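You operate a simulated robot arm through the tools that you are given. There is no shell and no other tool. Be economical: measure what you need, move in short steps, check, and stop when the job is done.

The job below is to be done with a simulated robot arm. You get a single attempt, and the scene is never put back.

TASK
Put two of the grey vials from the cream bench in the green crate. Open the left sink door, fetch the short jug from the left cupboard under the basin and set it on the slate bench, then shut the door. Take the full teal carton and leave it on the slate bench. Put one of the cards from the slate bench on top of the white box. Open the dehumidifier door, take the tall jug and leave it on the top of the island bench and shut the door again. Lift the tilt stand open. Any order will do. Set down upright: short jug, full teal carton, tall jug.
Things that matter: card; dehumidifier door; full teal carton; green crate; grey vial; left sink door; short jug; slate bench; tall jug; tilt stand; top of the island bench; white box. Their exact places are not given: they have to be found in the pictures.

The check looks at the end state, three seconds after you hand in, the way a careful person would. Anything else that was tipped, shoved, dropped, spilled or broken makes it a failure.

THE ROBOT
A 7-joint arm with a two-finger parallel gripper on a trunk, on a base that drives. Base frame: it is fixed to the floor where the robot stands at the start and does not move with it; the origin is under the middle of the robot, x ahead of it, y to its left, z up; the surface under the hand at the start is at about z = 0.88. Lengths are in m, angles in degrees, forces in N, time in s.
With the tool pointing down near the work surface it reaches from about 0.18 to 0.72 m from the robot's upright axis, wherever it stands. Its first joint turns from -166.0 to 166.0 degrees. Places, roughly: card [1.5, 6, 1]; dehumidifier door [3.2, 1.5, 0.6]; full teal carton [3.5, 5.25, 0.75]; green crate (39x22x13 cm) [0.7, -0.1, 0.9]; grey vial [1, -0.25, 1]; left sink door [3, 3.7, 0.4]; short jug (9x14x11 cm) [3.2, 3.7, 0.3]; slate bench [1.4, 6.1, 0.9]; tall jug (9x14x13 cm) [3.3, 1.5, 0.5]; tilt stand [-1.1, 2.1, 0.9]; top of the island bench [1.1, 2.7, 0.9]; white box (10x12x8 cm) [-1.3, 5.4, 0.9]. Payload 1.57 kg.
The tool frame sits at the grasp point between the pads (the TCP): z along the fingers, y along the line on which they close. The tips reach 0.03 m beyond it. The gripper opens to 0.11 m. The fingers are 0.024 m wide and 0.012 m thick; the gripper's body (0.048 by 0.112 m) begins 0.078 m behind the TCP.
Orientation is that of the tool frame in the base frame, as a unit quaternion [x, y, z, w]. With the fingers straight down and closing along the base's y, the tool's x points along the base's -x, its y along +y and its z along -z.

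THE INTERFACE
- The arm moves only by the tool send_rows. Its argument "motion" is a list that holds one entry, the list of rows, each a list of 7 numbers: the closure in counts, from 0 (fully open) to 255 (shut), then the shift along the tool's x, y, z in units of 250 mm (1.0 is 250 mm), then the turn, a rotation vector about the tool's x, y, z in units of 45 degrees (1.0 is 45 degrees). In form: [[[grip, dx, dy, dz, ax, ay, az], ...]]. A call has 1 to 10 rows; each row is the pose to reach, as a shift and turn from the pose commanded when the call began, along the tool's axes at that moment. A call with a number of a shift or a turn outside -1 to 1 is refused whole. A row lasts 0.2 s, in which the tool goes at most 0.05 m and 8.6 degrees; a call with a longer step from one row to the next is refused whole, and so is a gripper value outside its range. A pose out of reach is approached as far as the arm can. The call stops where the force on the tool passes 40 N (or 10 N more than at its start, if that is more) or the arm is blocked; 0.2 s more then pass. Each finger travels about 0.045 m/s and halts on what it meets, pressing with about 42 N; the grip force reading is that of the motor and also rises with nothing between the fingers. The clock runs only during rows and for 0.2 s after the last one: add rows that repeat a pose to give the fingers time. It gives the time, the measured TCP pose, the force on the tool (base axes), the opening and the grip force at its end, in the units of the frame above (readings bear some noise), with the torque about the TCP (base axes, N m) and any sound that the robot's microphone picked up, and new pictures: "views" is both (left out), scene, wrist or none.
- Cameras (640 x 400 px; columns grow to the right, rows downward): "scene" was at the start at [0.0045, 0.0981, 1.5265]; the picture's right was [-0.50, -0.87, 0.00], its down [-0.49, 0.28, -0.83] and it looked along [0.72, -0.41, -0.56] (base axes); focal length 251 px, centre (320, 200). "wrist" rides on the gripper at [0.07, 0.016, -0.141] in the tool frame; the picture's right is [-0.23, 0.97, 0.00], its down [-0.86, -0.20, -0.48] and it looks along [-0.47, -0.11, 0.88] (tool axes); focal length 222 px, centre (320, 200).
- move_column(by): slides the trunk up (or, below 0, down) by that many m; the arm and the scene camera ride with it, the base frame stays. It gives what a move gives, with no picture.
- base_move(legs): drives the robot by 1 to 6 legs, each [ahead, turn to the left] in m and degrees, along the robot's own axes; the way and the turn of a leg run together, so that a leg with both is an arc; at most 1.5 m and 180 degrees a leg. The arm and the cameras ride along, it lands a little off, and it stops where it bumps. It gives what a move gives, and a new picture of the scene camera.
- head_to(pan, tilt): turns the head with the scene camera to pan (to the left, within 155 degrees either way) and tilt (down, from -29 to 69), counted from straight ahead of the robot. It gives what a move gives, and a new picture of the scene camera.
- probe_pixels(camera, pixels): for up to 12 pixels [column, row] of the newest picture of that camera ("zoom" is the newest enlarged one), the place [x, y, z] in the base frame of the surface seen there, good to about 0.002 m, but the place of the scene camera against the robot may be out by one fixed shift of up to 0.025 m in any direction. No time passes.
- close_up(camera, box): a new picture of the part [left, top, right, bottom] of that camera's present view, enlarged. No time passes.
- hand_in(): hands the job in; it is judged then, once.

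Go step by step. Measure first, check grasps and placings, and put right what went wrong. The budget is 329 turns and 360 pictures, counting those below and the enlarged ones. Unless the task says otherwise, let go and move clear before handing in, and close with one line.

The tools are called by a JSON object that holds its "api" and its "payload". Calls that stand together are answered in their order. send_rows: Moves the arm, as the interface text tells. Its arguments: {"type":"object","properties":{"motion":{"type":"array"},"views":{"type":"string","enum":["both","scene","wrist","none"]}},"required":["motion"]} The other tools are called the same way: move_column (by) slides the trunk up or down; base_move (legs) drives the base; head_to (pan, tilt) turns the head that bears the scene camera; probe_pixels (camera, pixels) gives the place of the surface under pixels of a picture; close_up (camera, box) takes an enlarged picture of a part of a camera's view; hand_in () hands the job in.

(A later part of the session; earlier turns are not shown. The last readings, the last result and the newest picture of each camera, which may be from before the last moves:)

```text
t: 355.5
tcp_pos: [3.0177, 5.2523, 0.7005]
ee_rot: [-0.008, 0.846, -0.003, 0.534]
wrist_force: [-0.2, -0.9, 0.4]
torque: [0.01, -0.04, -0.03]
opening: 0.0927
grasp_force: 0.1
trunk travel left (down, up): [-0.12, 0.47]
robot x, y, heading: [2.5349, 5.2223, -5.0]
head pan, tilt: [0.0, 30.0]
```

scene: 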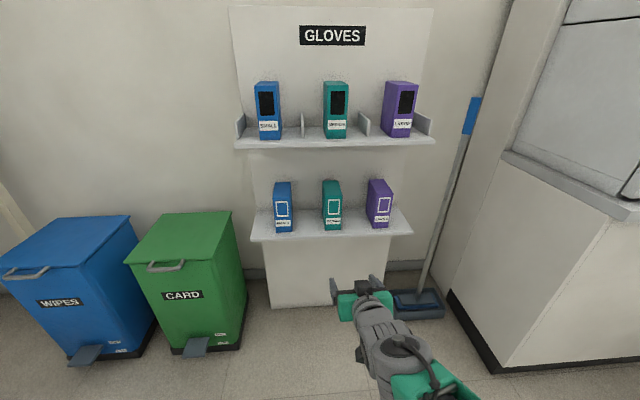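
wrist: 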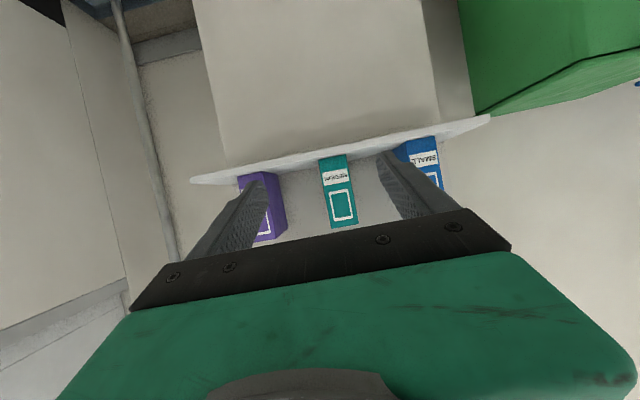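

{"api": "probe_pixels", "payload": {"camera": "wrist", "pixels": [[340, 190], [322, 162], [346, 157], [332, 226], [357, 222], [340, 200], [260, 200], [415, 170], [335, 150]]}}

{"api": "close_up", "payload": {"camera": "wrist", "box": [290, 140, 390, 240]}}

```text
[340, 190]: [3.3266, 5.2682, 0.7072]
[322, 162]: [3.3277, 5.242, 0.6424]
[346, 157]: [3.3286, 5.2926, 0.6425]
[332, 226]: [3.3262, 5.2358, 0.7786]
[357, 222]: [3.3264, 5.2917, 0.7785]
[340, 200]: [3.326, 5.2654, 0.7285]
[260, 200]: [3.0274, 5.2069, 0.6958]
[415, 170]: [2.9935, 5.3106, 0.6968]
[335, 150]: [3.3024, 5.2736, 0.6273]
```

```text
4.00 times, centred on (340, 190) of wrist
```

zoom: 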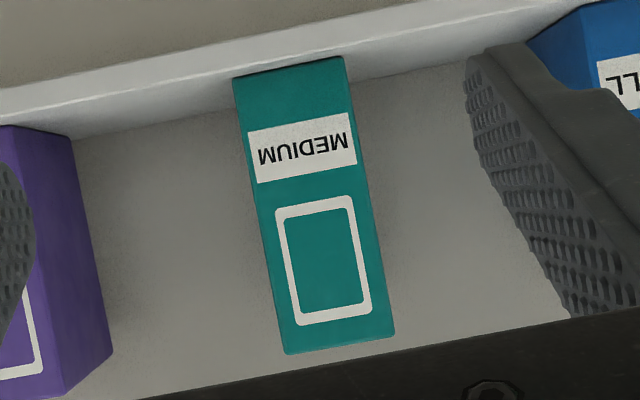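

{"api": "probe_pixels", "payload": {"camera": "scene", "pixels": [[195, 350], [240, 330], [212, 350], [420, 305], [400, 320], [300, 300], [240, 300], [453, 300]]}}

```text
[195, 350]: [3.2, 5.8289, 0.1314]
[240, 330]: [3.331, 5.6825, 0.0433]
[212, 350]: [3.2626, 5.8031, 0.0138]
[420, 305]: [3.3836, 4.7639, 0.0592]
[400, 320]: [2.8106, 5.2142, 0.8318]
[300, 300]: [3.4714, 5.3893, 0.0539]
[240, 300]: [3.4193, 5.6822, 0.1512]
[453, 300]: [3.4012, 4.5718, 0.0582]
```

{"api": "base_move", "payload": {"legs": [[0.2, 0]]}}

{"api": "send_rows", "payload": {"motion": [[[40, 0, 0.05, 0, 0, 0, 0], [40, -0.04, 0.1, 0, 0, 0, 0], [40, -0.04, 0.126, 0, 0, 0, 0], [40, -0.04, 0.126, 0, 0, 0, 0]]], "views": "wrist"}}

{"api": "probe_pixels", "payload": {"camera": "wrist", "pixels": [[325, 190], [320, 170], [335, 210], [305, 200], [345, 200]]}}

```text
t: 357.1
tcp_pos: [3.2153, 5.2412, 0.7019]
ee_rot: [-0.012, 0.845, 0.001, 0.535]
wrist_force: [-0.8, 0.1, 0.9]
torque: [-0.02, -0.01, 0.0]
opening: 0.0926
grasp_force: 0.0
trunk travel left (down, up): [-0.12, 0.47]
robot x, y, heading: [2.7344, 5.2038, -4.7]
head pan, tilt: [0.0, 30.0]
```

scene: 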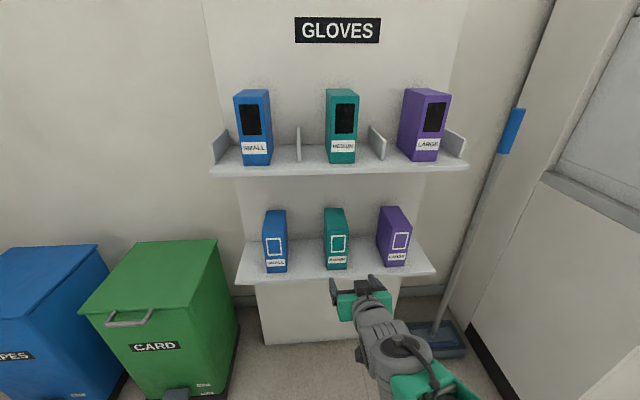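

```text
t: 358.1
tcp_pos: [3.2151, 5.2697, 0.7129]
ee_rot: [-0.012, 0.843, 0.002, 0.537]
wrist_force: [0.1, -0.2, -0.9]
torque: [0.01, -0.01, -0.02]
opening: 0.0927
grasp_force: 0.1
trunk travel left (down, up): [-0.12, 0.47]
robot x, y, heading: [2.7337, 5.2035, -4.5]
head pan, tilt: [0.0, 30.0]
```

wrist: 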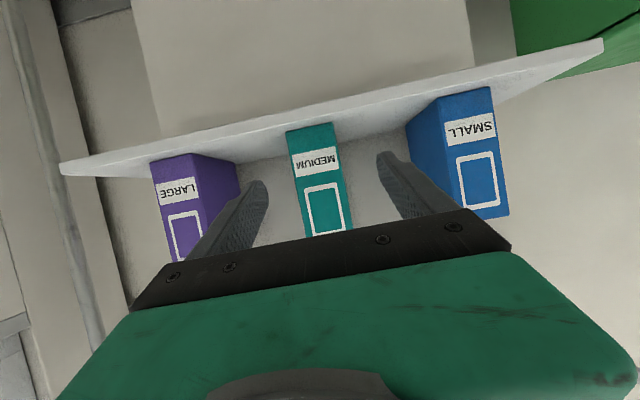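

```text
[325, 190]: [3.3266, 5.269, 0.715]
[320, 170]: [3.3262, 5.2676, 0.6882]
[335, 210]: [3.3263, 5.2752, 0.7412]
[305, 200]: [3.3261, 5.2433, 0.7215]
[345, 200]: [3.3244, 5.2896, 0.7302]
```

{"api": "send_rows", "payload": {"motion": [[[40, -0.05, -0.01, 0.107, 0, 0, 0], [40, -0.1, -0.02, 0.214, 0, 0, 0], [40, -0.15, -0.024, 0.32, 0, 0, 0], [40, -0.2, -0.024, 0.43, 0, 0, 0], [40, -0.25, -0.024, 0.537, 0, 0, 0], [40, -0.28, -0.024, 0.6, 0, 0, 0], [40, -0.28, -0.024, 0.6, 0, 0, 0]]], "views": "both"}}

```text
t: 359.7
tcp_pos: [3.3812, 5.2674, 0.7119]
ee_rot: [-0.012, 0.843, 0.002, 0.538]
wrist_force: [-0.4, -0.5, 0.6]
torque: [-0.04, 0.0, 0.0]
opening: 0.0927
grasp_force: 0.1
trunk travel left (down, up): [-0.12, 0.47]
robot x, y, heading: [2.7329, 5.2059, -4.6]
head pan, tilt: [0.0, 30.0]
```

scene: 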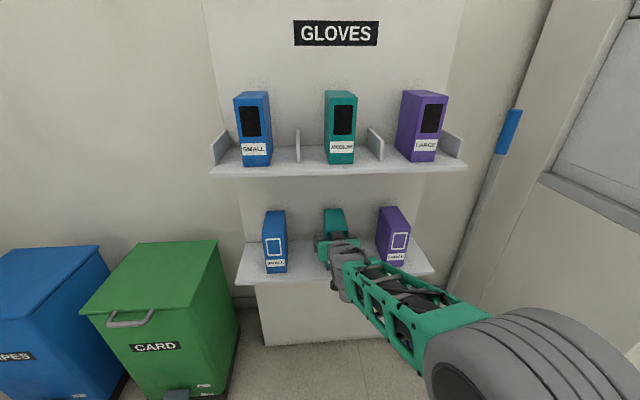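
wrist: 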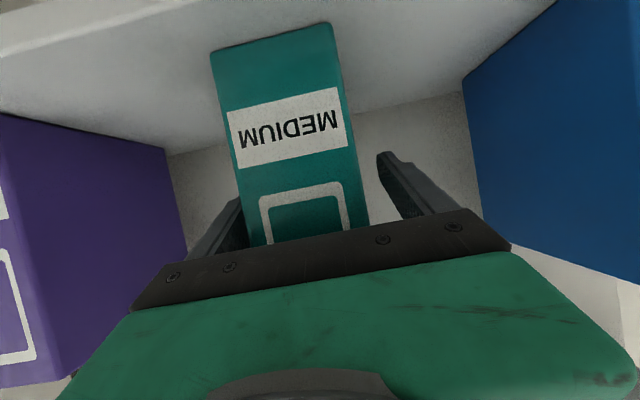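

Fingers straddle the box cleanly. Close and lift.

{"api": "send_rows", "payload": {"motion": [[[150, 0, 0, 0, 0, 0, 0], [255, 0, 0, 0, 0, 0, 0], [255, 0, 0, 0, 0, 0, 0], [255, 0, 0, 0, 0, 0, 0], [255, 0, 0, 0, 0, 0, 0], [255, -0.05, 0, -0.02, 0, 0, 0], [255, -0.1, 0, -0.045, 0, 0, 0], [255, -0.15, 0, -0.07, 0, 0, 0], [255, -0.15, 0, -0.07, 0, 0, 0]]], "views": "both"}}

```text
t: 361.7
tcp_pos: [3.3815, 5.2696, 0.7542]
ee_rot: [-0.011, 0.843, 0.0, 0.537]
wrist_force: [0.7, 0.0, -2.8]
torque: [0.02, 0.0, 0.01]
opening: 0.0598
grasp_force: 42.0
trunk travel left (down, up): [-0.12, 0.47]
robot x, y, heading: [2.7328, 5.2039, -4.7]
head pan, tilt: [0.0, 30.0]
```

scene: 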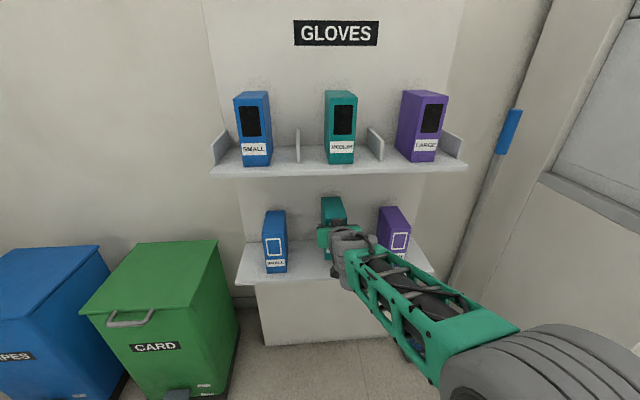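
wrist: 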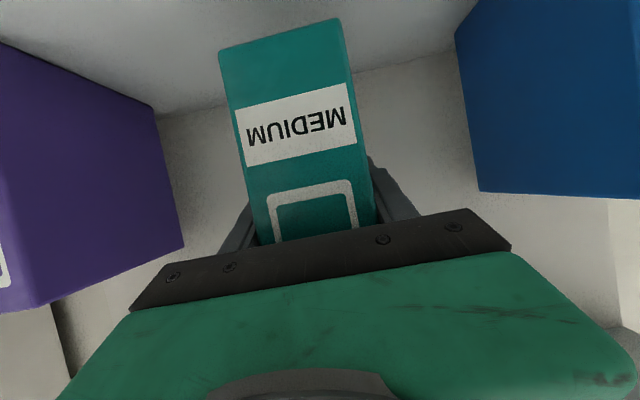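

{"api": "base_move", "payload": {"legs": [[-0.4, 0]]}}

{"api": "move_column", "payload": {"by": 0.36}}

{"api": "base_move", "payload": {"legs": [[0, 95], [0.57, 0], [0, 90]]}}

{"api": "head_to", "payload": {"pan": 0, "tilt": 45}}

```text
t: 364.2
tcp_pos: [2.9831, 5.3045, 0.7552]
ee_rot: [-0.016, 0.844, 0.004, 0.537]
wrist_force: [-0.7, 0.0, -3.9]
torque: [0.0, 0.01, 0.03]
opening: 0.0595
grasp_force: 42.2
trunk travel left (down, up): [-0.12, 0.47]
robot x, y, heading: [2.3326, 5.2323, -4.0]
head pan, tilt: [0.0, 30.0]
```

scene: 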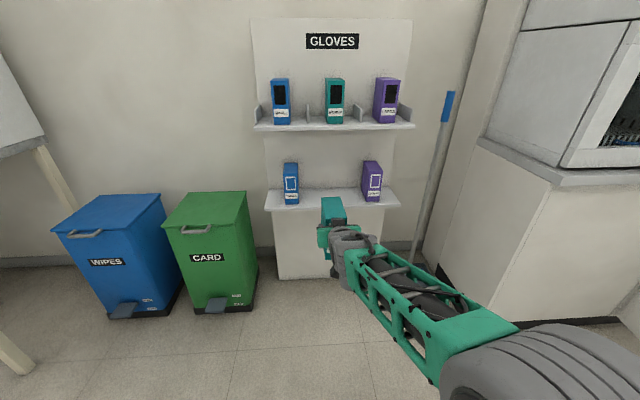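

```text
t: 367.7
tcp_pos: [2.9819, 5.3044, 1.1143]
ee_rot: [-0.015, 0.843, 0.004, 0.537]
wrist_force: [0.9, 0.5, -2.9]
torque: [0.01, 0.04, -0.01]
opening: 0.0599
grasp_force: 41.4
trunk travel left (down, up): [-0.48, 0.11]
robot x, y, heading: [2.3326, 5.2364, -3.8]
head pan, tilt: [0.0, 30.0]
```

```text
t: 378.9
tcp_pos: [1.6679, 5.6724, 1.1147]
ee_rot: [0.841, 0.06, -0.537, 0.031]
wrist_force: [0.4, 0.7, -3.8]
torque: [0.01, -0.02, 0.0]
opening: 0.0598
grasp_force: 41.9
trunk travel left (down, up): [-0.48, 0.11]
robot x, y, heading: [2.3045, 5.8081, -178.1]
head pan, tilt: [0.0, 30.0]
```

scene: 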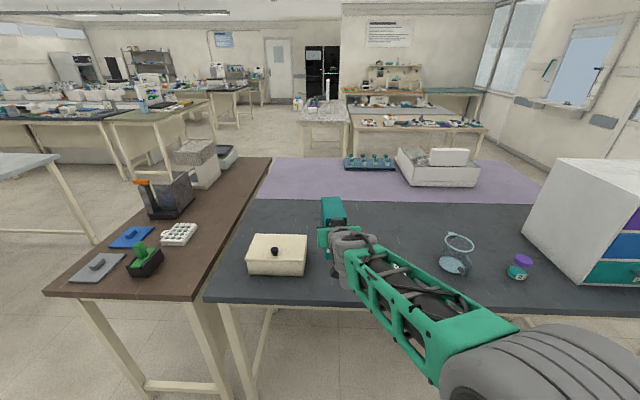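

```text
t: 379.7
tcp_pos: [1.6665, 5.6717, 1.1145]
ee_rot: [0.841, 0.06, -0.536, 0.032]
wrist_force: [0.2, -0.3, -3.0]
torque: [0.0, -0.03, -0.01]
opening: 0.0595
grasp_force: 42.1
trunk travel left (down, up): [-0.48, 0.11]
robot x, y, heading: [2.3055, 5.8117, -177.7]
head pan, tilt: [0.0, 45.0]
```

scene: 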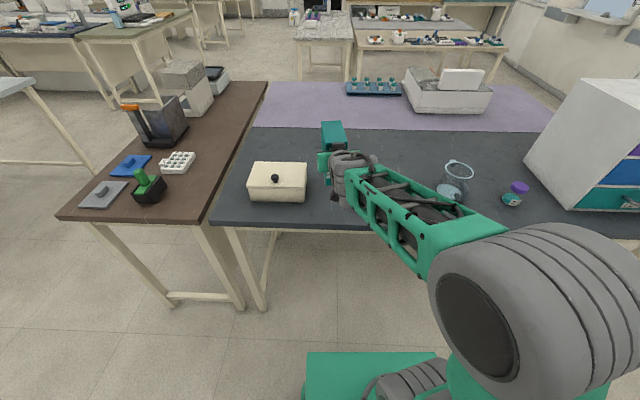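

{"api": "base_move", "payload": {"legs": [[0, -7.5], [0.24, 0]]}}

{"api": "send_rows", "payload": {"motion": [[[255, 0, -0.05, 0, 0, 0, 0], [255, 0, -0.1, 0, 0, 0, 0]]], "views": "both"}}

```text
t: 382.0
tcp_pos: [1.4203, 5.7743, 1.1145]
ee_rot: [0.844, 0.007, -0.536, -0.001]
wrist_force: [-0.2, -0.5, -3.3]
torque: [0.0, 0.03, 0.01]
opening: 0.0596
grasp_force: 41.9
trunk travel left (down, up): [-0.48, 0.11]
robot x, y, heading: [2.0711, 5.8309, 174.7]
head pan, tilt: [0.0, 45.0]
```

scene: 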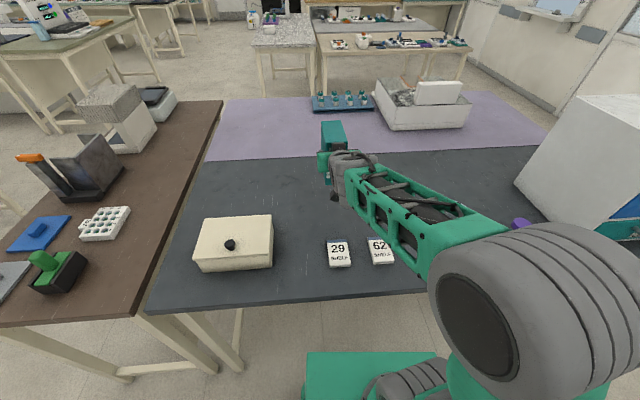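

```text
t: 382.6
tcp_pos: [1.4195, 5.7999, 1.1136]
ee_rot: [0.844, 0.007, -0.536, -0.002]
wrist_force: [0.0, -0.3, -3.8]
torque: [0.01, -0.03, 0.04]
opening: 0.0598
grasp_force: 41.6
trunk travel left (down, up): [-0.48, 0.11]
robot x, y, heading: [2.0752, 5.8283, 174.9]
head pan, tilt: [0.0, 45.0]
```

scene: 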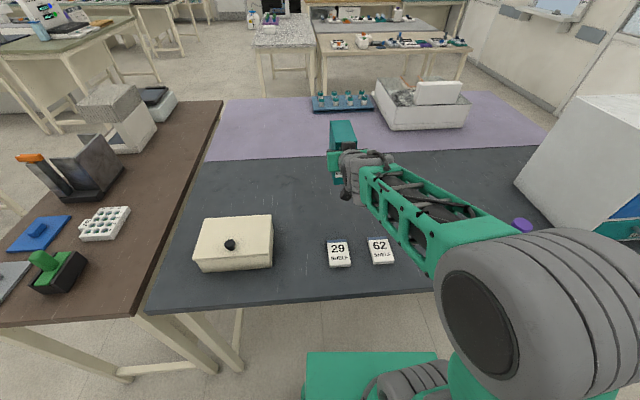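
wrist: 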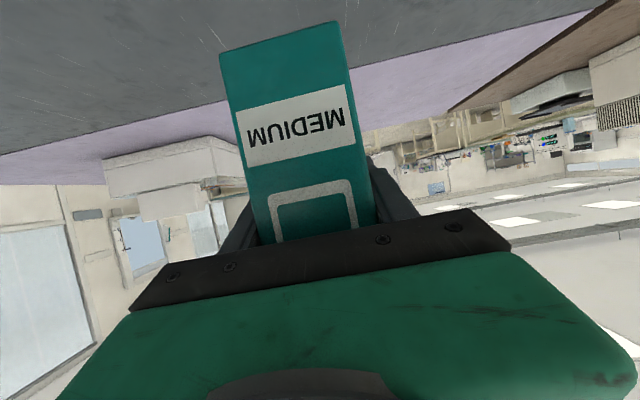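

{"api": "move_column", "payload": {"by": -0.135}}

{"api": "send_rows", "payload": {"motion": [[[255, 0.011, 0, 0.005, 0, 0, 0], [255, 0.022, 0, 0.01, 0, 0, 0], [255, 0.03, 0, 0.014, 0, 0, 0]]], "views": "none"}}

{"api": "close_up", "payload": {"camera": "scene", "box": [230, 80, 450, 260]}}

```text
t: 384.3
tcp_pos: [1.4202, 5.7996, 0.9794]
ee_rot: [0.844, 0.007, -0.536, -0.001]
wrist_force: [-0.3, 0.1, -3.1]
torque: [0.0, -0.08, 0.01]
opening: 0.0599
grasp_force: 42.5
trunk travel left (down, up): [-0.345, 0.245]
robot x, y, heading: [2.0687, 5.8312, 174.7]
head pan, tilt: [0.0, 45.0]
```

```text
t: 385.1
tcp_pos: [1.4196, 5.8009, 0.9721]
ee_rot: [0.843, 0.007, -0.538, -0.002]
wrist_force: [-0.4, 0.0, -3.0]
torque: [0.0, -0.03, -0.02]
opening: 0.0599
grasp_force: 42.0
trunk travel left (down, up): [-0.345, 0.245]
robot x, y, heading: [2.0692, 5.8308, 174.6]
head pan, tilt: [0.0, 45.0]
```

```text
2.22 times, centred on (340, 170) of scene
```

zoom: 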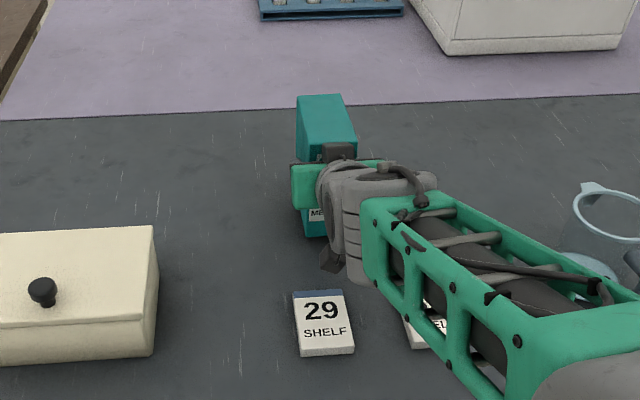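

Box is close to the bench; lower in small steps until contact.

{"api": "send_rows", "payload": {"motion": [[[255, 0.008, 0, 0.003, 0, 0, 0], [255, 0.016, 0, 0.007, 0, 0, 0], [255, 0.024, 0, 0.01, 0, 0, 0], [255, 0.03, 0, 0.013, 0, 0, 0]]], "views": "none"}}

```text
t: 386.1
tcp_pos: [1.4205, 5.8005, 0.9625]
ee_rot: [0.844, 0.007, -0.536, -0.002]
wrist_force: [-0.3, -0.4, -2.6]
torque: [-0.01, -0.05, 0.01]
opening: 0.0594
grasp_force: 42.4
trunk travel left (down, up): [-0.345, 0.245]
robot x, y, heading: [2.07, 5.8299, 174.6]
head pan, tilt: [0.0, 45.0]
```

{"api": "send_rows", "payload": {"motion": [[[255, 0.006, 0, 0.003, 0, 0, 0], [255, 0.012, 0, 0.005, 0, 0, 0], [255, 0.018, 0, 0.008, 0, 0, 0]]], "views": "none"}}

```text
t: 386.9
tcp_pos: [1.4196, 5.8016, 0.9577]
ee_rot: [0.844, 0.007, -0.537, -0.002]
wrist_force: [-0.3, 0.7, -3.8]
torque: [0.03, -0.05, -0.01]
opening: 0.0598
grasp_force: 42.3
trunk travel left (down, up): [-0.345, 0.245]
robot x, y, heading: [2.0717, 5.8315, 174.9]
head pan, tilt: [0.0, 45.0]
```

{"api": "send_rows", "payload": {"motion": [[[255, 0.006, 0, 0.003, 0, 0, 0]]], "views": "wrist"}}

{"api": "probe_pixels", "payload": {"camera": "wrist", "pixels": [[225, 65], [335, 40], [280, 55], [280, 30], [230, 40], [180, 60], [400, 40]]}}

```text
t: 387.3
tcp_pos: [1.4191, 5.8014, 0.9586]
ee_rot: [0.843, 0.007, -0.538, -0.002]
wrist_force: [-0.5, -0.2, -1.8]
torque: [-0.01, 0.12, -0.02]
opening: 0.0598
grasp_force: 42.3
trunk travel left (down, up): [-0.345, 0.245]
robot x, y, heading: [2.0702, 5.8316, 174.9]
head pan, tilt: [0.0, 45.0]
```

wrist: 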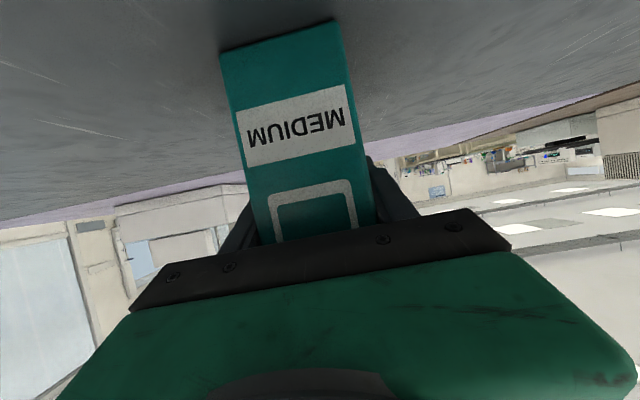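

```text
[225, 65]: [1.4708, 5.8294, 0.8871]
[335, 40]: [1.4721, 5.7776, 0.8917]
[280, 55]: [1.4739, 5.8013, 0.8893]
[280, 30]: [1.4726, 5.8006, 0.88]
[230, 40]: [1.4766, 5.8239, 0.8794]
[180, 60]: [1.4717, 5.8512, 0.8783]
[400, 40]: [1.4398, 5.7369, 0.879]
```

{"api": "send_rows", "payload": {"motion": [[[255, 0.006, 0, 0.003, 0, 0, 0], [255, 0.01, 0, 0.004, 0, 0, 0]]], "views": "none"}}

```text
t: 387.9
tcp_pos: [1.4205, 5.8011, 0.957]
ee_rot: [0.842, 0.006, -0.54, -0.003]
wrist_force: [1.9, 3.2, 13.2]
torque: [-0.22, -1.01, 0.21]
opening: 0.0595
grasp_force: 42.6
trunk travel left (down, up): [-0.345, 0.245]
robot x, y, heading: [2.0661, 5.8295, 174.7]
head pan, tilt: [0.0, 45.0]
```

{"api": "send_rows", "payload": {"motion": [[[255, -0.005, 0, -0.002, 0, 0, 0], [200, -0.005, 0, -0.002, 0, 0, 0], [130, -0.005, 0, -0.002, 0, 0, 0], [70, -0.005, 0, -0.002, 0, 0, 0], [40, -0.005, 0, -0.002, 0, 0, 0], [40, -0.005, 0, -0.002, 0, 0, 0]]], "views": "wrist"}}

```text
t: 389.3
tcp_pos: [1.4202, 5.8025, 0.954]
ee_rot: [0.844, 0.008, -0.536, -0.002]
wrist_force: [-0.6, 0.1, -0.6]
torque: [0.02, -0.03, 0.01]
opening: 0.0928
grasp_force: 0.0
trunk travel left (down, up): [-0.345, 0.245]
robot x, y, heading: [2.0692, 5.8307, 174.7]
head pan, tilt: [0.0, 45.0]
```

wrist: 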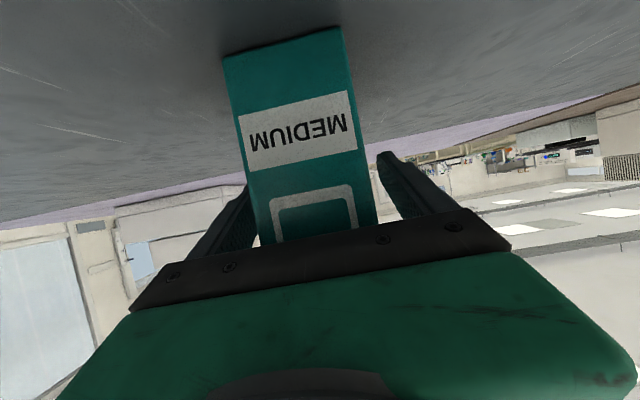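

Released and standing. Withdraw along the tool axis.

{"api": "send_rows", "payload": {"motion": [[[40, 0, 0, -0.1, 0, 0, 0], [40, 0, 0, -0.22, 0, 0, 0], [40, 0, 0, -0.36, 0, 0, 0], [40, -0.1, 0, -0.5, 0, 0, 0], [40, -0.2, 0, -0.6, 0, 0, 0]]], "views": "both"}}

```text
t: 390.5
tcp_pos: [1.5352, 5.8015, 1.0651]
ee_rot: [0.844, 0.007, -0.537, -0.002]
wrist_force: [-0.3, 0.5, 0.2]
torque: [0.0, 0.0, 0.0]
opening: 0.0927
grasp_force: 0.0
trunk travel left (down, up): [-0.345, 0.245]
robot x, y, heading: [2.0727, 5.8299, 174.6]
head pan, tilt: [0.0, 45.0]
```

scene: 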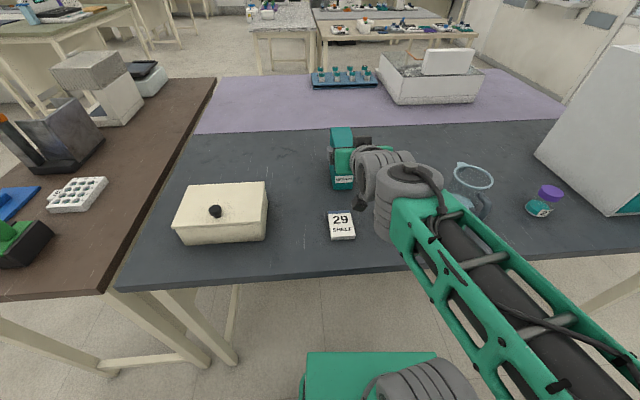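
wrist: 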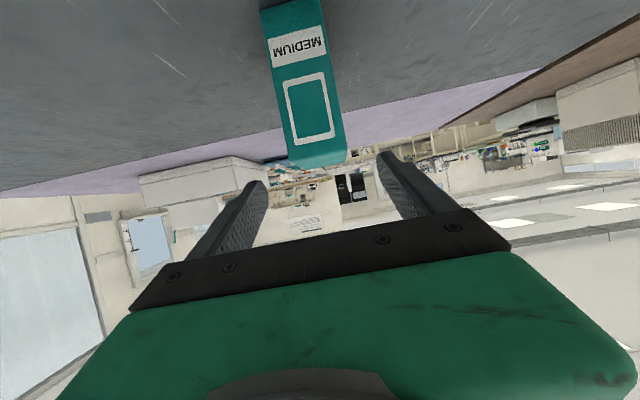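

Carton stands upright at (1.42,5.80). Next the card: swing the tool to point down above card 62.

{"api": "send_rows", "payload": {"motion": [[[60, 0.02, 0, -0.08, 0, 0.16, 0], [60, 0.04, 0, -0.16, 0, 0.32, 0], [60, 0.06, 0, -0.24, 0, 0.48, 0], [60, 0.08, 0, -0.3, 0, 0.64, 0], [60, 0.08, 0, -0.3, 0, 0.8, 0], [60, 0.08, 0, -0.3, 0, 0.96, 0]]], "views": "none"}}

```text
t: 391.9
tcp_pos: [1.6119, 5.8022, 1.078]
ee_rot: [0.982, 0.006, -0.188, -0.004]
wrist_force: [0.0, -0.1, 0.3]
torque: [-0.02, 0.01, -0.02]
opening: 0.0841
grasp_force: 0.1
trunk travel left (down, up): [-0.345, 0.245]
robot x, y, heading: [2.0695, 5.8335, 174.8]
head pan, tilt: [0.0, 45.0]
```

{"api": "send_rows", "payload": {"motion": [[[60, 0, -0.1, 0, 0, 0.16, 0], [60, 0, -0.2, 0, 0, 0.32, 0], [60, 0, -0.3, 0, 0, 0.482, 0], [60, 0, -0.36, 0, 0, 0.482, 0], [60, 0, -0.36, 0, 0, 0.482, 0]]], "views": "wrist"}}

```text
t: 393.1
tcp_pos: [1.6103, 5.8906, 1.0796]
ee_rot: [1.0, 0.006, -0.001, -0.006]
wrist_force: [0.8, -0.1, 0.0]
torque: [-0.01, 0.01, 0.0]
opening: 0.0838
grasp_force: 0.1
trunk travel left (down, up): [-0.345, 0.245]
robot x, y, heading: [2.0734, 5.8298, 174.8]
head pan, tilt: [0.0, 45.0]
```

wrist: 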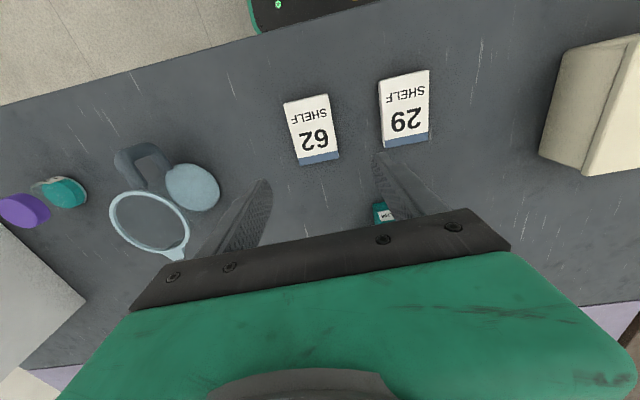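

{"api": "probe_pixels", "payload": {"camera": "wrist", "pixels": [[311, 130], [286, 103], [327, 95], [338, 157], [299, 164], [405, 108], [380, 80], [427, 73], [430, 140], [385, 145]]}}

```text
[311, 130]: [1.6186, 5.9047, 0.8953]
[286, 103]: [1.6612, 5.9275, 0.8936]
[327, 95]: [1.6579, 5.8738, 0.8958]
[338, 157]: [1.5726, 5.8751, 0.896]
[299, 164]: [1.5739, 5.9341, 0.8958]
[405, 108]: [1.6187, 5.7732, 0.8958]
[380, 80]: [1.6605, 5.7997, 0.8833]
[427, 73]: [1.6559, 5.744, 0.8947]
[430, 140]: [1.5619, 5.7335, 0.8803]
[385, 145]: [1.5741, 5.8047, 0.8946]
```

{"api": "send_rows", "payload": {"motion": [[[60, 0.027, -0.052, 0.15, 0, 0, 0], [60, 0.027, -0.052, 0.33, 0, 0, 0], [60, 0.027, -0.052, 0.5, 0, 0, 0], [60, 0.027, -0.052, 0.6, 0, 0, 0], [60, 0.027, -0.052, 0.666, 0, 0, 0], [60, 0.027, -0.052, 0.666, 0, 0, 0]]], "views": "wrist"}}

```text
t: 394.5
tcp_pos: [1.6186, 5.9079, 0.9106]
ee_rot: [1.0, 0.005, -0.002, -0.005]
wrist_force: [-0.4, -0.5, 4.5]
torque: [-0.21, -0.06, -0.01]
opening: 0.0845
grasp_force: 0.0
trunk travel left (down, up): [-0.345, 0.245]
robot x, y, heading: [2.0722, 5.8298, 174.8]
head pan, tilt: [0.0, 45.0]
```

wrist: 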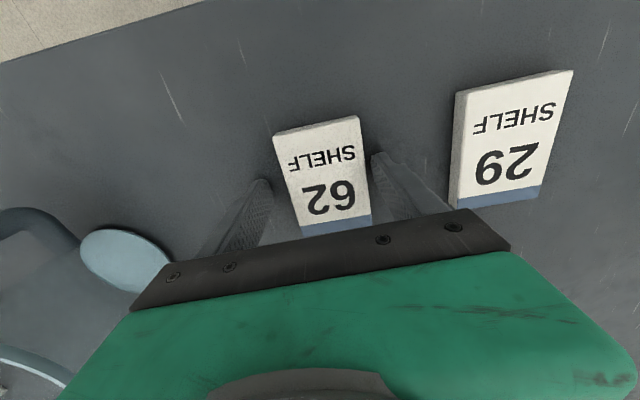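

{"api": "send_rows", "payload": {"motion": [[[60, 0, 0.012, -0.01, 0, 0, 0], [255, 0, 0.012, -0.01, 0, 0, 0], [255, 0, 0.012, -0.01, 0, 0, 0], [255, 0, 0.012, -0.01, 0, 0, 0], [255, 0, 0.012, -0.01, 0, 0, 0], [255, 0, 0.012, -0.15, 0, 0, 0], [255, 0, 0.012, -0.34, 0, 0, 0], [255, 0, 0.012, -0.53, 0, 0, 0], [255, 0, 0.012, -0.72, 0, 0, 0], [255, 0, 0.012, -0.9, 0, 0, 0]]], "views": "wrist"}}

```text
t: 396.7
tcp_pos: [1.6178, 5.9011, 1.1383]
ee_rot: [1.0, 0.004, 0.0, -0.005]
wrist_force: [-0.1, 0.3, 0.6]
torque: [-0.01, 0.09, 0.0]
opening: 0.061
grasp_force: 42.2
trunk travel left (down, up): [-0.345, 0.245]
robot x, y, heading: [2.07, 5.8276, 174.8]
head pan, tilt: [0.0, 45.0]
```

wrist: 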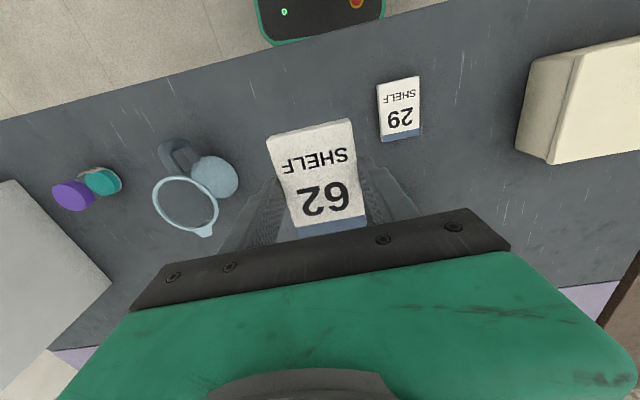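

Card 62 is held flat. Drive south between the benches, then west.

{"api": "base_move", "payload": {"legs": [[-0.3, 0], [0, 85.8], [1.3, 0], [0.35, 0]]}}

{"api": "head_to", "payload": {"pan": -80, "tilt": 20}}

```text
t: 410.4
tcp_pos: [1.9823, 3.7117, 1.1379]
ee_rot: [0.733, 0.68, -0.004, -0.003]
wrist_force: [-0.4, -0.5, -0.2]
torque: [0.0, 0.02, -0.01]
opening: 0.0609
grasp_force: 41.7
trunk travel left (down, up): [-0.345, 0.245]
robot x, y, heading: [2.0953, 4.1561, -100.2]
head pan, tilt: [0.0, 45.0]
```

scene: 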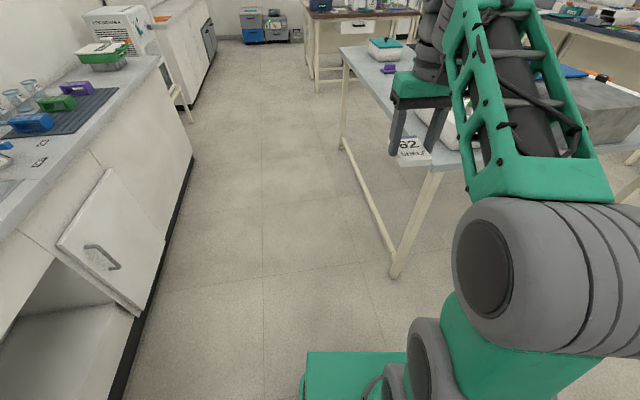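

```text
t: 412.0
tcp_pos: [1.9816, 3.712, 1.1379]
ee_rot: [0.733, 0.68, -0.004, -0.003]
wrist_force: [0.6, 0.8, -1.2]
torque: [0.0, -0.02, 0.03]
opening: 0.0607
grasp_force: 42.5
trunk travel left (down, up): [-0.345, 0.245]
robot x, y, heading: [2.0899, 4.1587, -100.0]
head pan, tilt: [-80.0, 20.0]
```

scene: 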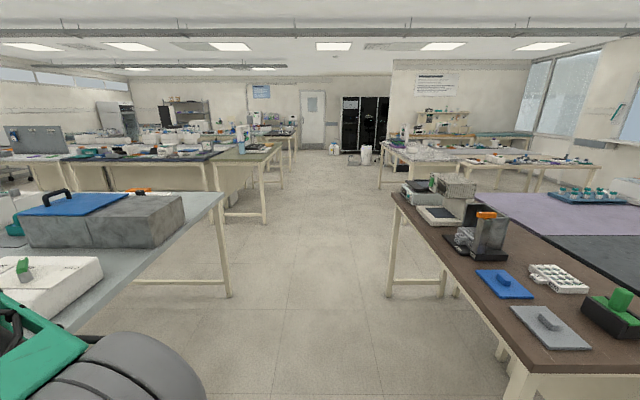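

{"api": "base_move", "payload": {"legs": [[0, -80], [1.2, 0], [1.2, 0]]}}

{"api": "head_to", "payload": {"pan": -50, "tilt": 25}}

```text
t: 427.1
tcp_pos: [-0.7681, 4.0077, 1.1379]
ee_rot: [0.997, 0.083, -0.002, -0.004]
wrist_force: [-0.1, -1.0, -0.5]
torque: [0.01, 0.02, 0.02]
opening: 0.0608
grasp_force: 41.6
trunk travel left (down, up): [-0.345, 0.245]
robot x, y, heading: [-0.3066, 4.0057, -176.4]
head pan, tilt: [-80.0, 20.0]
```

scene: 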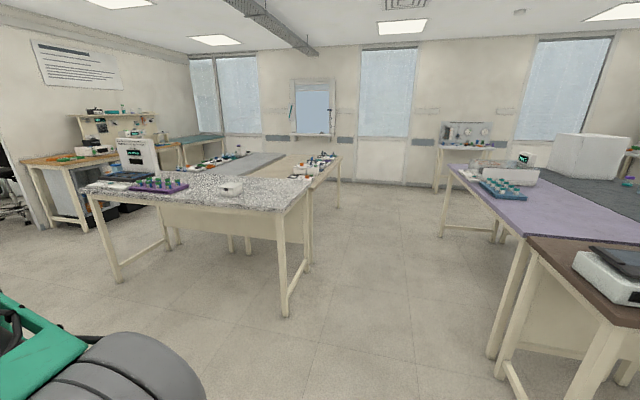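

```text
t: 428.1
tcp_pos: [-0.7695, 4.007, 1.138]
ee_rot: [0.997, 0.083, -0.001, -0.005]
wrist_force: [0.7, -0.3, -0.6]
torque: [0.01, 0.02, 0.04]
opening: 0.0608
grasp_force: 41.6
trunk travel left (down, up): [-0.345, 0.245]
robot x, y, heading: [-0.3111, 4.0092, -176.2]
head pan, tilt: [-50.0, 25.0]
```

scene: 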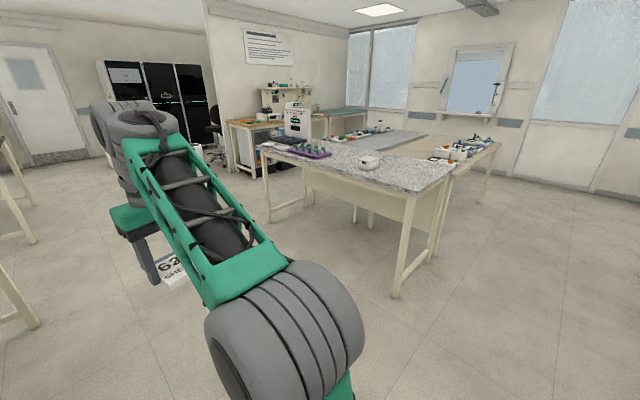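

{"api": "close_up", "payload": {"camera": "scene", "box": [240, 90, 500, 220]}}

{"api": "probe_pixels", "payload": {"camera": "scene", "pixels": [[370, 160], [455, 168], [395, 295], [265, 155], [440, 155], [400, 140], [300, 148], [455, 150], [490, 145]]}}

```text
2.46 times, centred on (370, 155) of scene
```

zoom: 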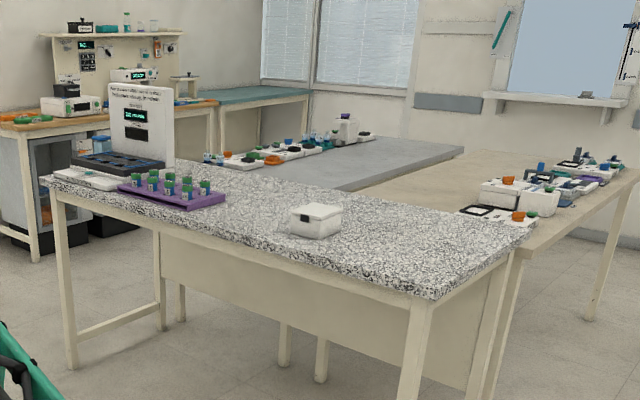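

```text
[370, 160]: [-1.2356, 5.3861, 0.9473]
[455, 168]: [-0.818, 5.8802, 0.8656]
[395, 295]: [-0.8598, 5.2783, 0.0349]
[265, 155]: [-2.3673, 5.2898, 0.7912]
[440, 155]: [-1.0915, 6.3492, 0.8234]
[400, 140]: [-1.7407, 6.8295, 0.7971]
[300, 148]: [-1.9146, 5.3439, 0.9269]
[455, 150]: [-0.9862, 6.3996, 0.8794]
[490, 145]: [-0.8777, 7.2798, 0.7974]
```

{"api": "base_move", "payload": {"legs": [[0, -40], [1.15, 0], [0, -53.8]]}}

{"api": "head_to", "payload": {"pan": 0, "tilt": 40}}

```text
t: 438.2
tcp_pos: [-1.2769, 5.1152, 1.1375]
ee_rot: [0.76, -0.65, 0.003, -0.005]
wrist_force: [-0.7, 0.0, -1.5]
torque: [-0.05, 0.0, -0.03]
opening: 0.061
grasp_force: 42.0
trunk travel left (down, up): [-0.345, 0.245]
robot x, y, heading: [-1.2788, 4.6566, 93.0]
head pan, tilt: [-50.0, 25.0]
```

scene: 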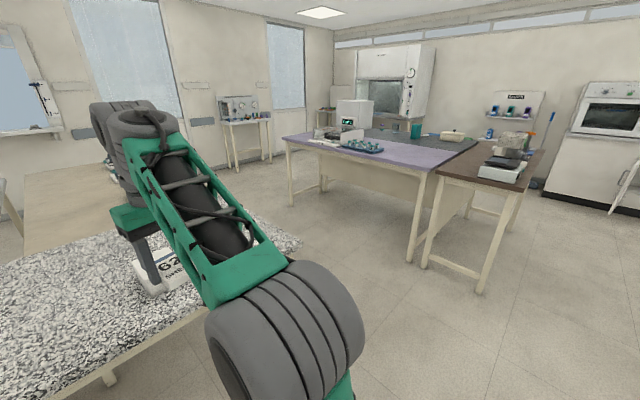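

```text
t: 439.4
tcp_pos: [-1.2776, 5.1152, 1.1382]
ee_rot: [0.759, -0.651, 0.003, -0.005]
wrist_force: [-0.3, 0.2, 0.4]
torque: [0.04, 0.01, 0.02]
opening: 0.0609
grasp_force: 41.8
trunk travel left (down, up): [-0.345, 0.245]
robot x, y, heading: [-1.2819, 4.6582, 93.2]
head pan, tilt: [0.0, 40.0]
```

scene: 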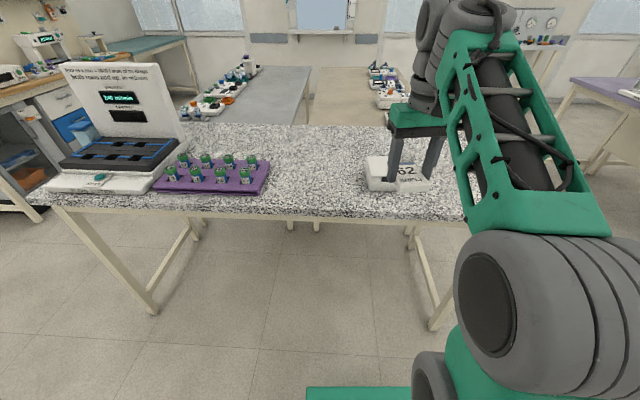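

{"api": "send_rows", "payload": {"motion": [[[255, 0, 0, -0.1, 0, 0, 0], [255, 0, 0, -0.1, 0, 0, 0]]], "views": "both"}}

{"api": "close_up", "payload": {"camera": "scene", "box": [340, 130, 460, 210]}}

{"api": "probe_pixels", "payload": {"camera": "zoom", "pixels": [[180, 180], [170, 240], [150, 160], [190, 290], [490, 280], [130, 200], [300, 330]]}}

```text
t: 439.9
tcp_pos: [-1.278, 5.1151, 1.1631]
ee_rot: [0.759, -0.651, 0.003, -0.004]
wrist_force: [0.3, -0.4, -0.1]
torque: [0.05, -0.01, -0.03]
opening: 0.0607
grasp_force: 41.9
trunk travel left (down, up): [-0.345, 0.245]
robot x, y, heading: [-1.2786, 4.6568, 93.0]
head pan, tilt: [0.0, 40.0]
```

scene: 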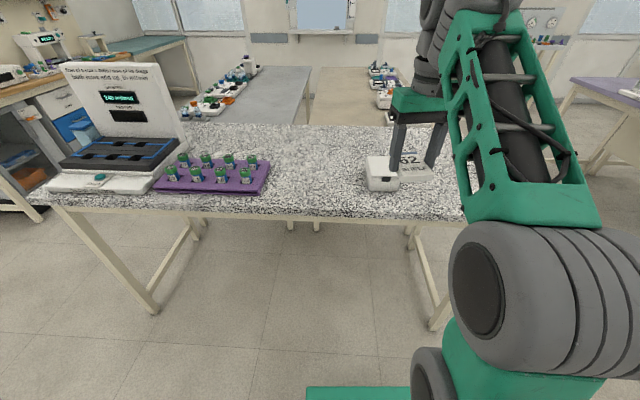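
wrist: 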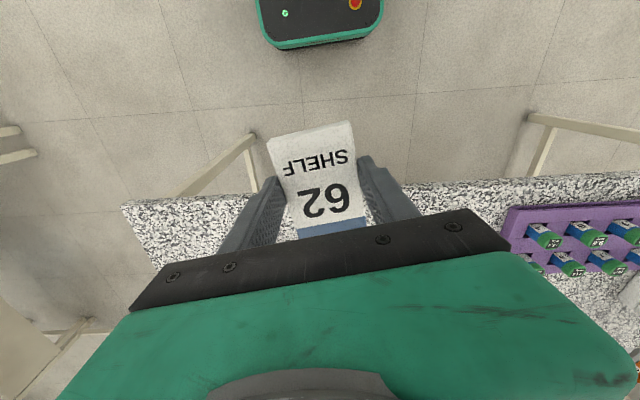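

```text
5.00 times, centred on (400, 170) of scene
```

zoom: 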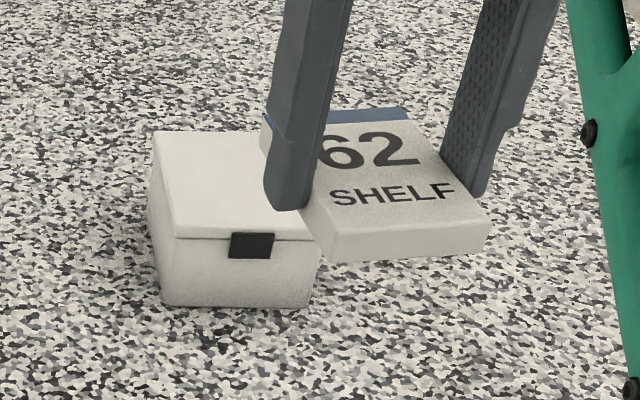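

```text
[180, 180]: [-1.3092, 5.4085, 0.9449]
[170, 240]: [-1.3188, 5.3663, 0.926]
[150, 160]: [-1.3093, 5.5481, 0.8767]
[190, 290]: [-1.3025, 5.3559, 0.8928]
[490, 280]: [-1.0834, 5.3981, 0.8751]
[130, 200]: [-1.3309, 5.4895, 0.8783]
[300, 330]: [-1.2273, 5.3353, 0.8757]
```

{"api": "send_rows", "payload": {"motion": [[[255, 0, -0.18, 0, 0, 0, 0], [255, 0, -0.36, 0, 0, 0, 0], [255, 0, -0.54, 0, 0, 0, 0], [255, 0, -0.54, 0, 0, 0, 0]]], "views": "scene"}}

{"api": "close_up", "payload": {"camera": "scene", "box": [350, 140, 430, 200]}}

{"api": "probe_pixels", "payload": {"camera": "zoom", "pixels": [[135, 120], [335, 125], [370, 240], [150, 240], [250, 180], [400, 210], [260, 240], [250, 330]]}}

```text
t: 440.9
tcp_pos: [-1.1442, 5.1349, 1.1658]
ee_rot: [0.76, -0.65, 0.004, -0.004]
wrist_force: [-0.2, 0.5, -1.1]
torque: [0.02, 0.05, -0.01]
opening: 0.0608
grasp_force: 42.0
trunk travel left (down, up): [-0.345, 0.245]
robot x, y, heading: [-1.2824, 4.6537, 93.0]
head pan, tilt: [0.0, 40.0]
```

scene: 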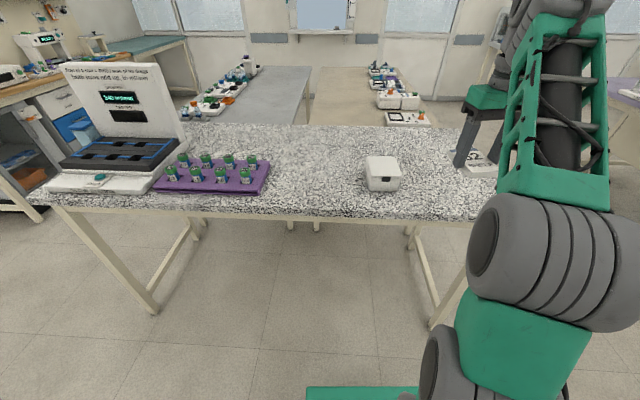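

```text
6.67 times, centred on (390, 170) of scene
```

zoom: 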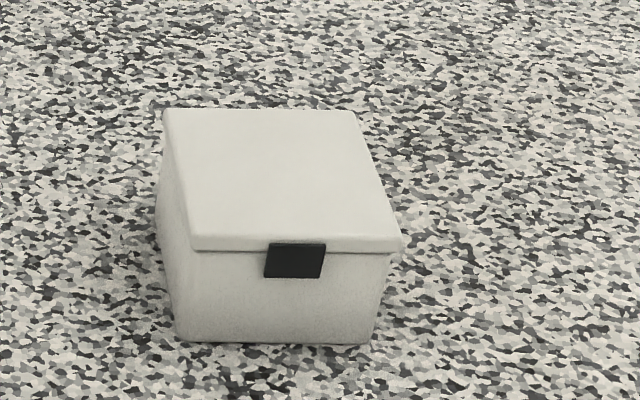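

```text
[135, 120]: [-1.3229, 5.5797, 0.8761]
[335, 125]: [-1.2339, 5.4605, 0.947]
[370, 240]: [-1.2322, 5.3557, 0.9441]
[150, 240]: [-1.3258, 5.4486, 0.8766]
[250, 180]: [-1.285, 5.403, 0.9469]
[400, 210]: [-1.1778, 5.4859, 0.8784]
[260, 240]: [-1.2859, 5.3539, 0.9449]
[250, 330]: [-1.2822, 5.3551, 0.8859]
```

Box lid centre ≈(-1.266,5.42), z≈0.95 (with the usual camera shift). Drive in 0.2 m and bring the card over it.

{"api": "base_move", "payload": {"legs": [[0.2, 0]]}}

{"api": "send_rows", "payload": {"motion": [[[255, -0.08, 0.08, 0, 0, 0, 0.05], [255, -0.16, 0.16, 0, 0, 0, 0.1], [255, -0.24, 0.24, 0.05, 0, 0, 0.15], [255, -0.33, 0.32, 0.15, 0, 0, 0.198], [255, -0.405, 0.386, 0.25, 0, 0, 0.198], [255, -0.405, 0.386, 0.4, 0, 0, 0.198], [255, -0.405, 0.386, 0.5, 0, 0, 0.198], [255, -0.405, 0.386, 0.5, 0, 0, 0.198]]], "views": "both"}}

```text
t: 442.6
tcp_pos: [-1.1539, 5.3354, 1.1633]
ee_rot: [0.759, -0.651, 0.003, -0.004]
wrist_force: [0.2, -0.6, -1.4]
torque: [0.01, -0.01, -0.02]
opening: 0.0608
grasp_force: 42.2
trunk travel left (down, up): [-0.345, 0.245]
robot x, y, heading: [-1.2935, 4.855, 93.0]
head pan, tilt: [0.0, 40.0]
```

scene: 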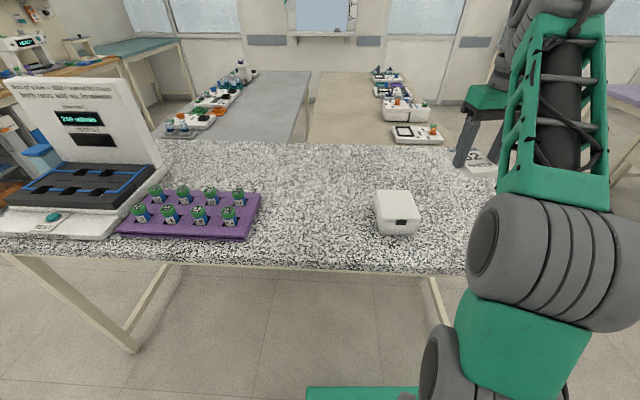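

```text
t: 443.1
tcp_pos: [-1.1896, 5.3635, 1.1637]
ee_rot: [0.739, -0.673, 0.0, -0.008]
wrist_force: [0.6, 2.4, -4.3]
torque: [-0.15, -0.08, -0.1]
opening: 0.0609
grasp_force: 42.4
trunk travel left (down, up): [-0.345, 0.245]
robot x, y, heading: [-1.2914, 4.8543, 92.9]
head pan, tilt: [0.0, 40.0]
stopped in row 2: the force on the tool passed its limit at 54 N (the readings are from after the stop); the commanded pose is now the measured one
```

scene: 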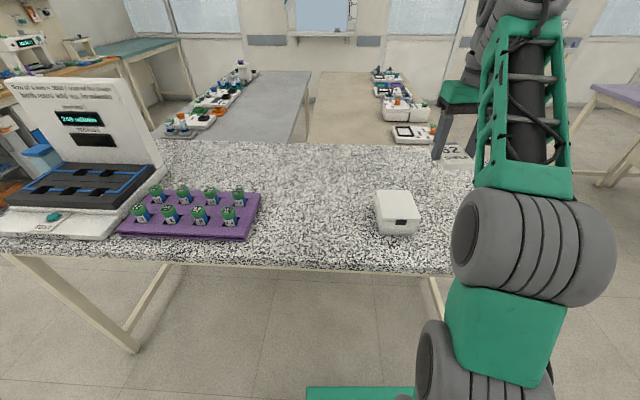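
wrist: 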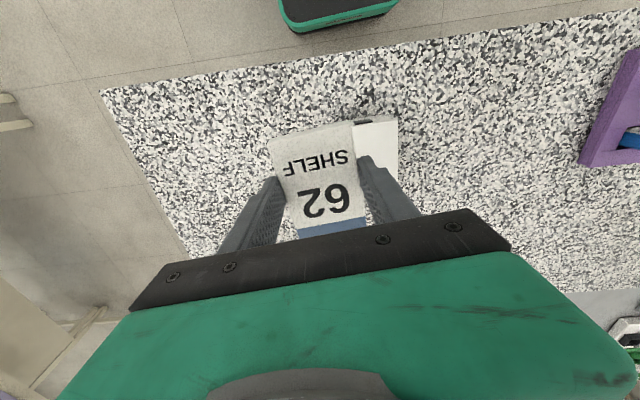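

{"api": "send_rows", "payload": {"motion": [[[255, -0.05, 0.056, 0.03, 0, 0, 0.02], [255, -0.1, 0.112, 0.08, 0, 0, 0.04], [255, -0.15, 0.168, 0.14, 0, 0, 0.06], [255, -0.2, 0.224, 0.22, 0, 0, 0.09], [255, -0.253, 0.281, 0.3, 0, 0, 0.12], [255, -0.253, 0.281, 0.38, 0, 0, 0.12], [255, -0.253, 0.281, 0.46, 0, 0, 0.12], [255, -0.253, 0.281, 0.5, 0, 0, 0.12]]], "views": "both"}}

```text
t: 444.9
tcp_pos: [-1.2643, 5.422, 1.0357]
ee_rot: [0.708, -0.706, 0.002, -0.008]
wrist_force: [1.0, -0.4, -1.2]
torque: [0.01, -0.02, 0.02]
opening: 0.0605
grasp_force: 41.6
trunk travel left (down, up): [-0.345, 0.245]
robot x, y, heading: [-1.2937, 4.8561, 93.0]
head pan, tilt: [0.0, 40.0]
```

scene: 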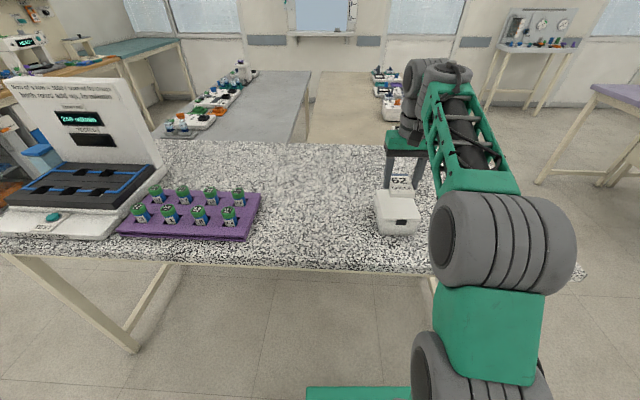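
wrist: 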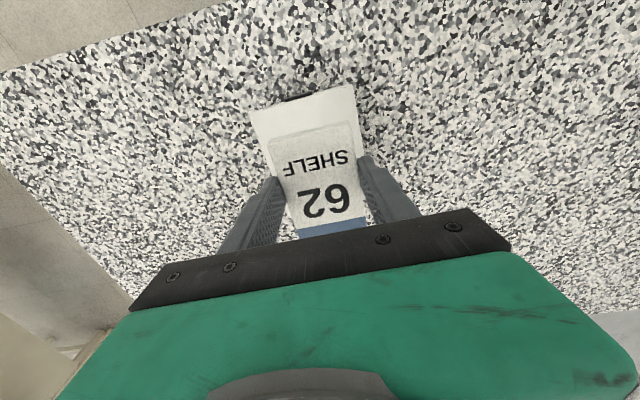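

{"api": "probe_pixels", "payload": {"camera": "wrist", "pixels": [[300, 108], [257, 115], [354, 93], [262, 140], [357, 130], [305, 102], [310, 140]]}}

{"api": "close_up", "payload": {"camera": "wrist", "box": [230, 70, 380, 190]}}

```text
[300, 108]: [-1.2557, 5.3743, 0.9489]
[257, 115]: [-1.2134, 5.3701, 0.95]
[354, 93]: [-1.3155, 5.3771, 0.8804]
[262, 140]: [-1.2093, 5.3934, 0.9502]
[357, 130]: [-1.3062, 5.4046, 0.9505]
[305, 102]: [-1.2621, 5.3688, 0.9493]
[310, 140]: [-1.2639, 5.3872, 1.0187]
```

```text
3.33 times, centred on (305, 130) of wrist
```

zoom: 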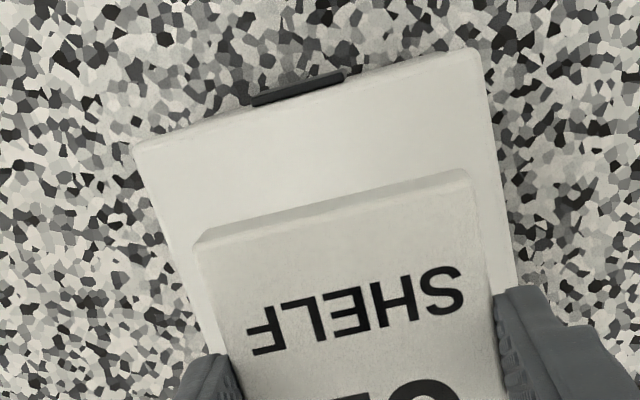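

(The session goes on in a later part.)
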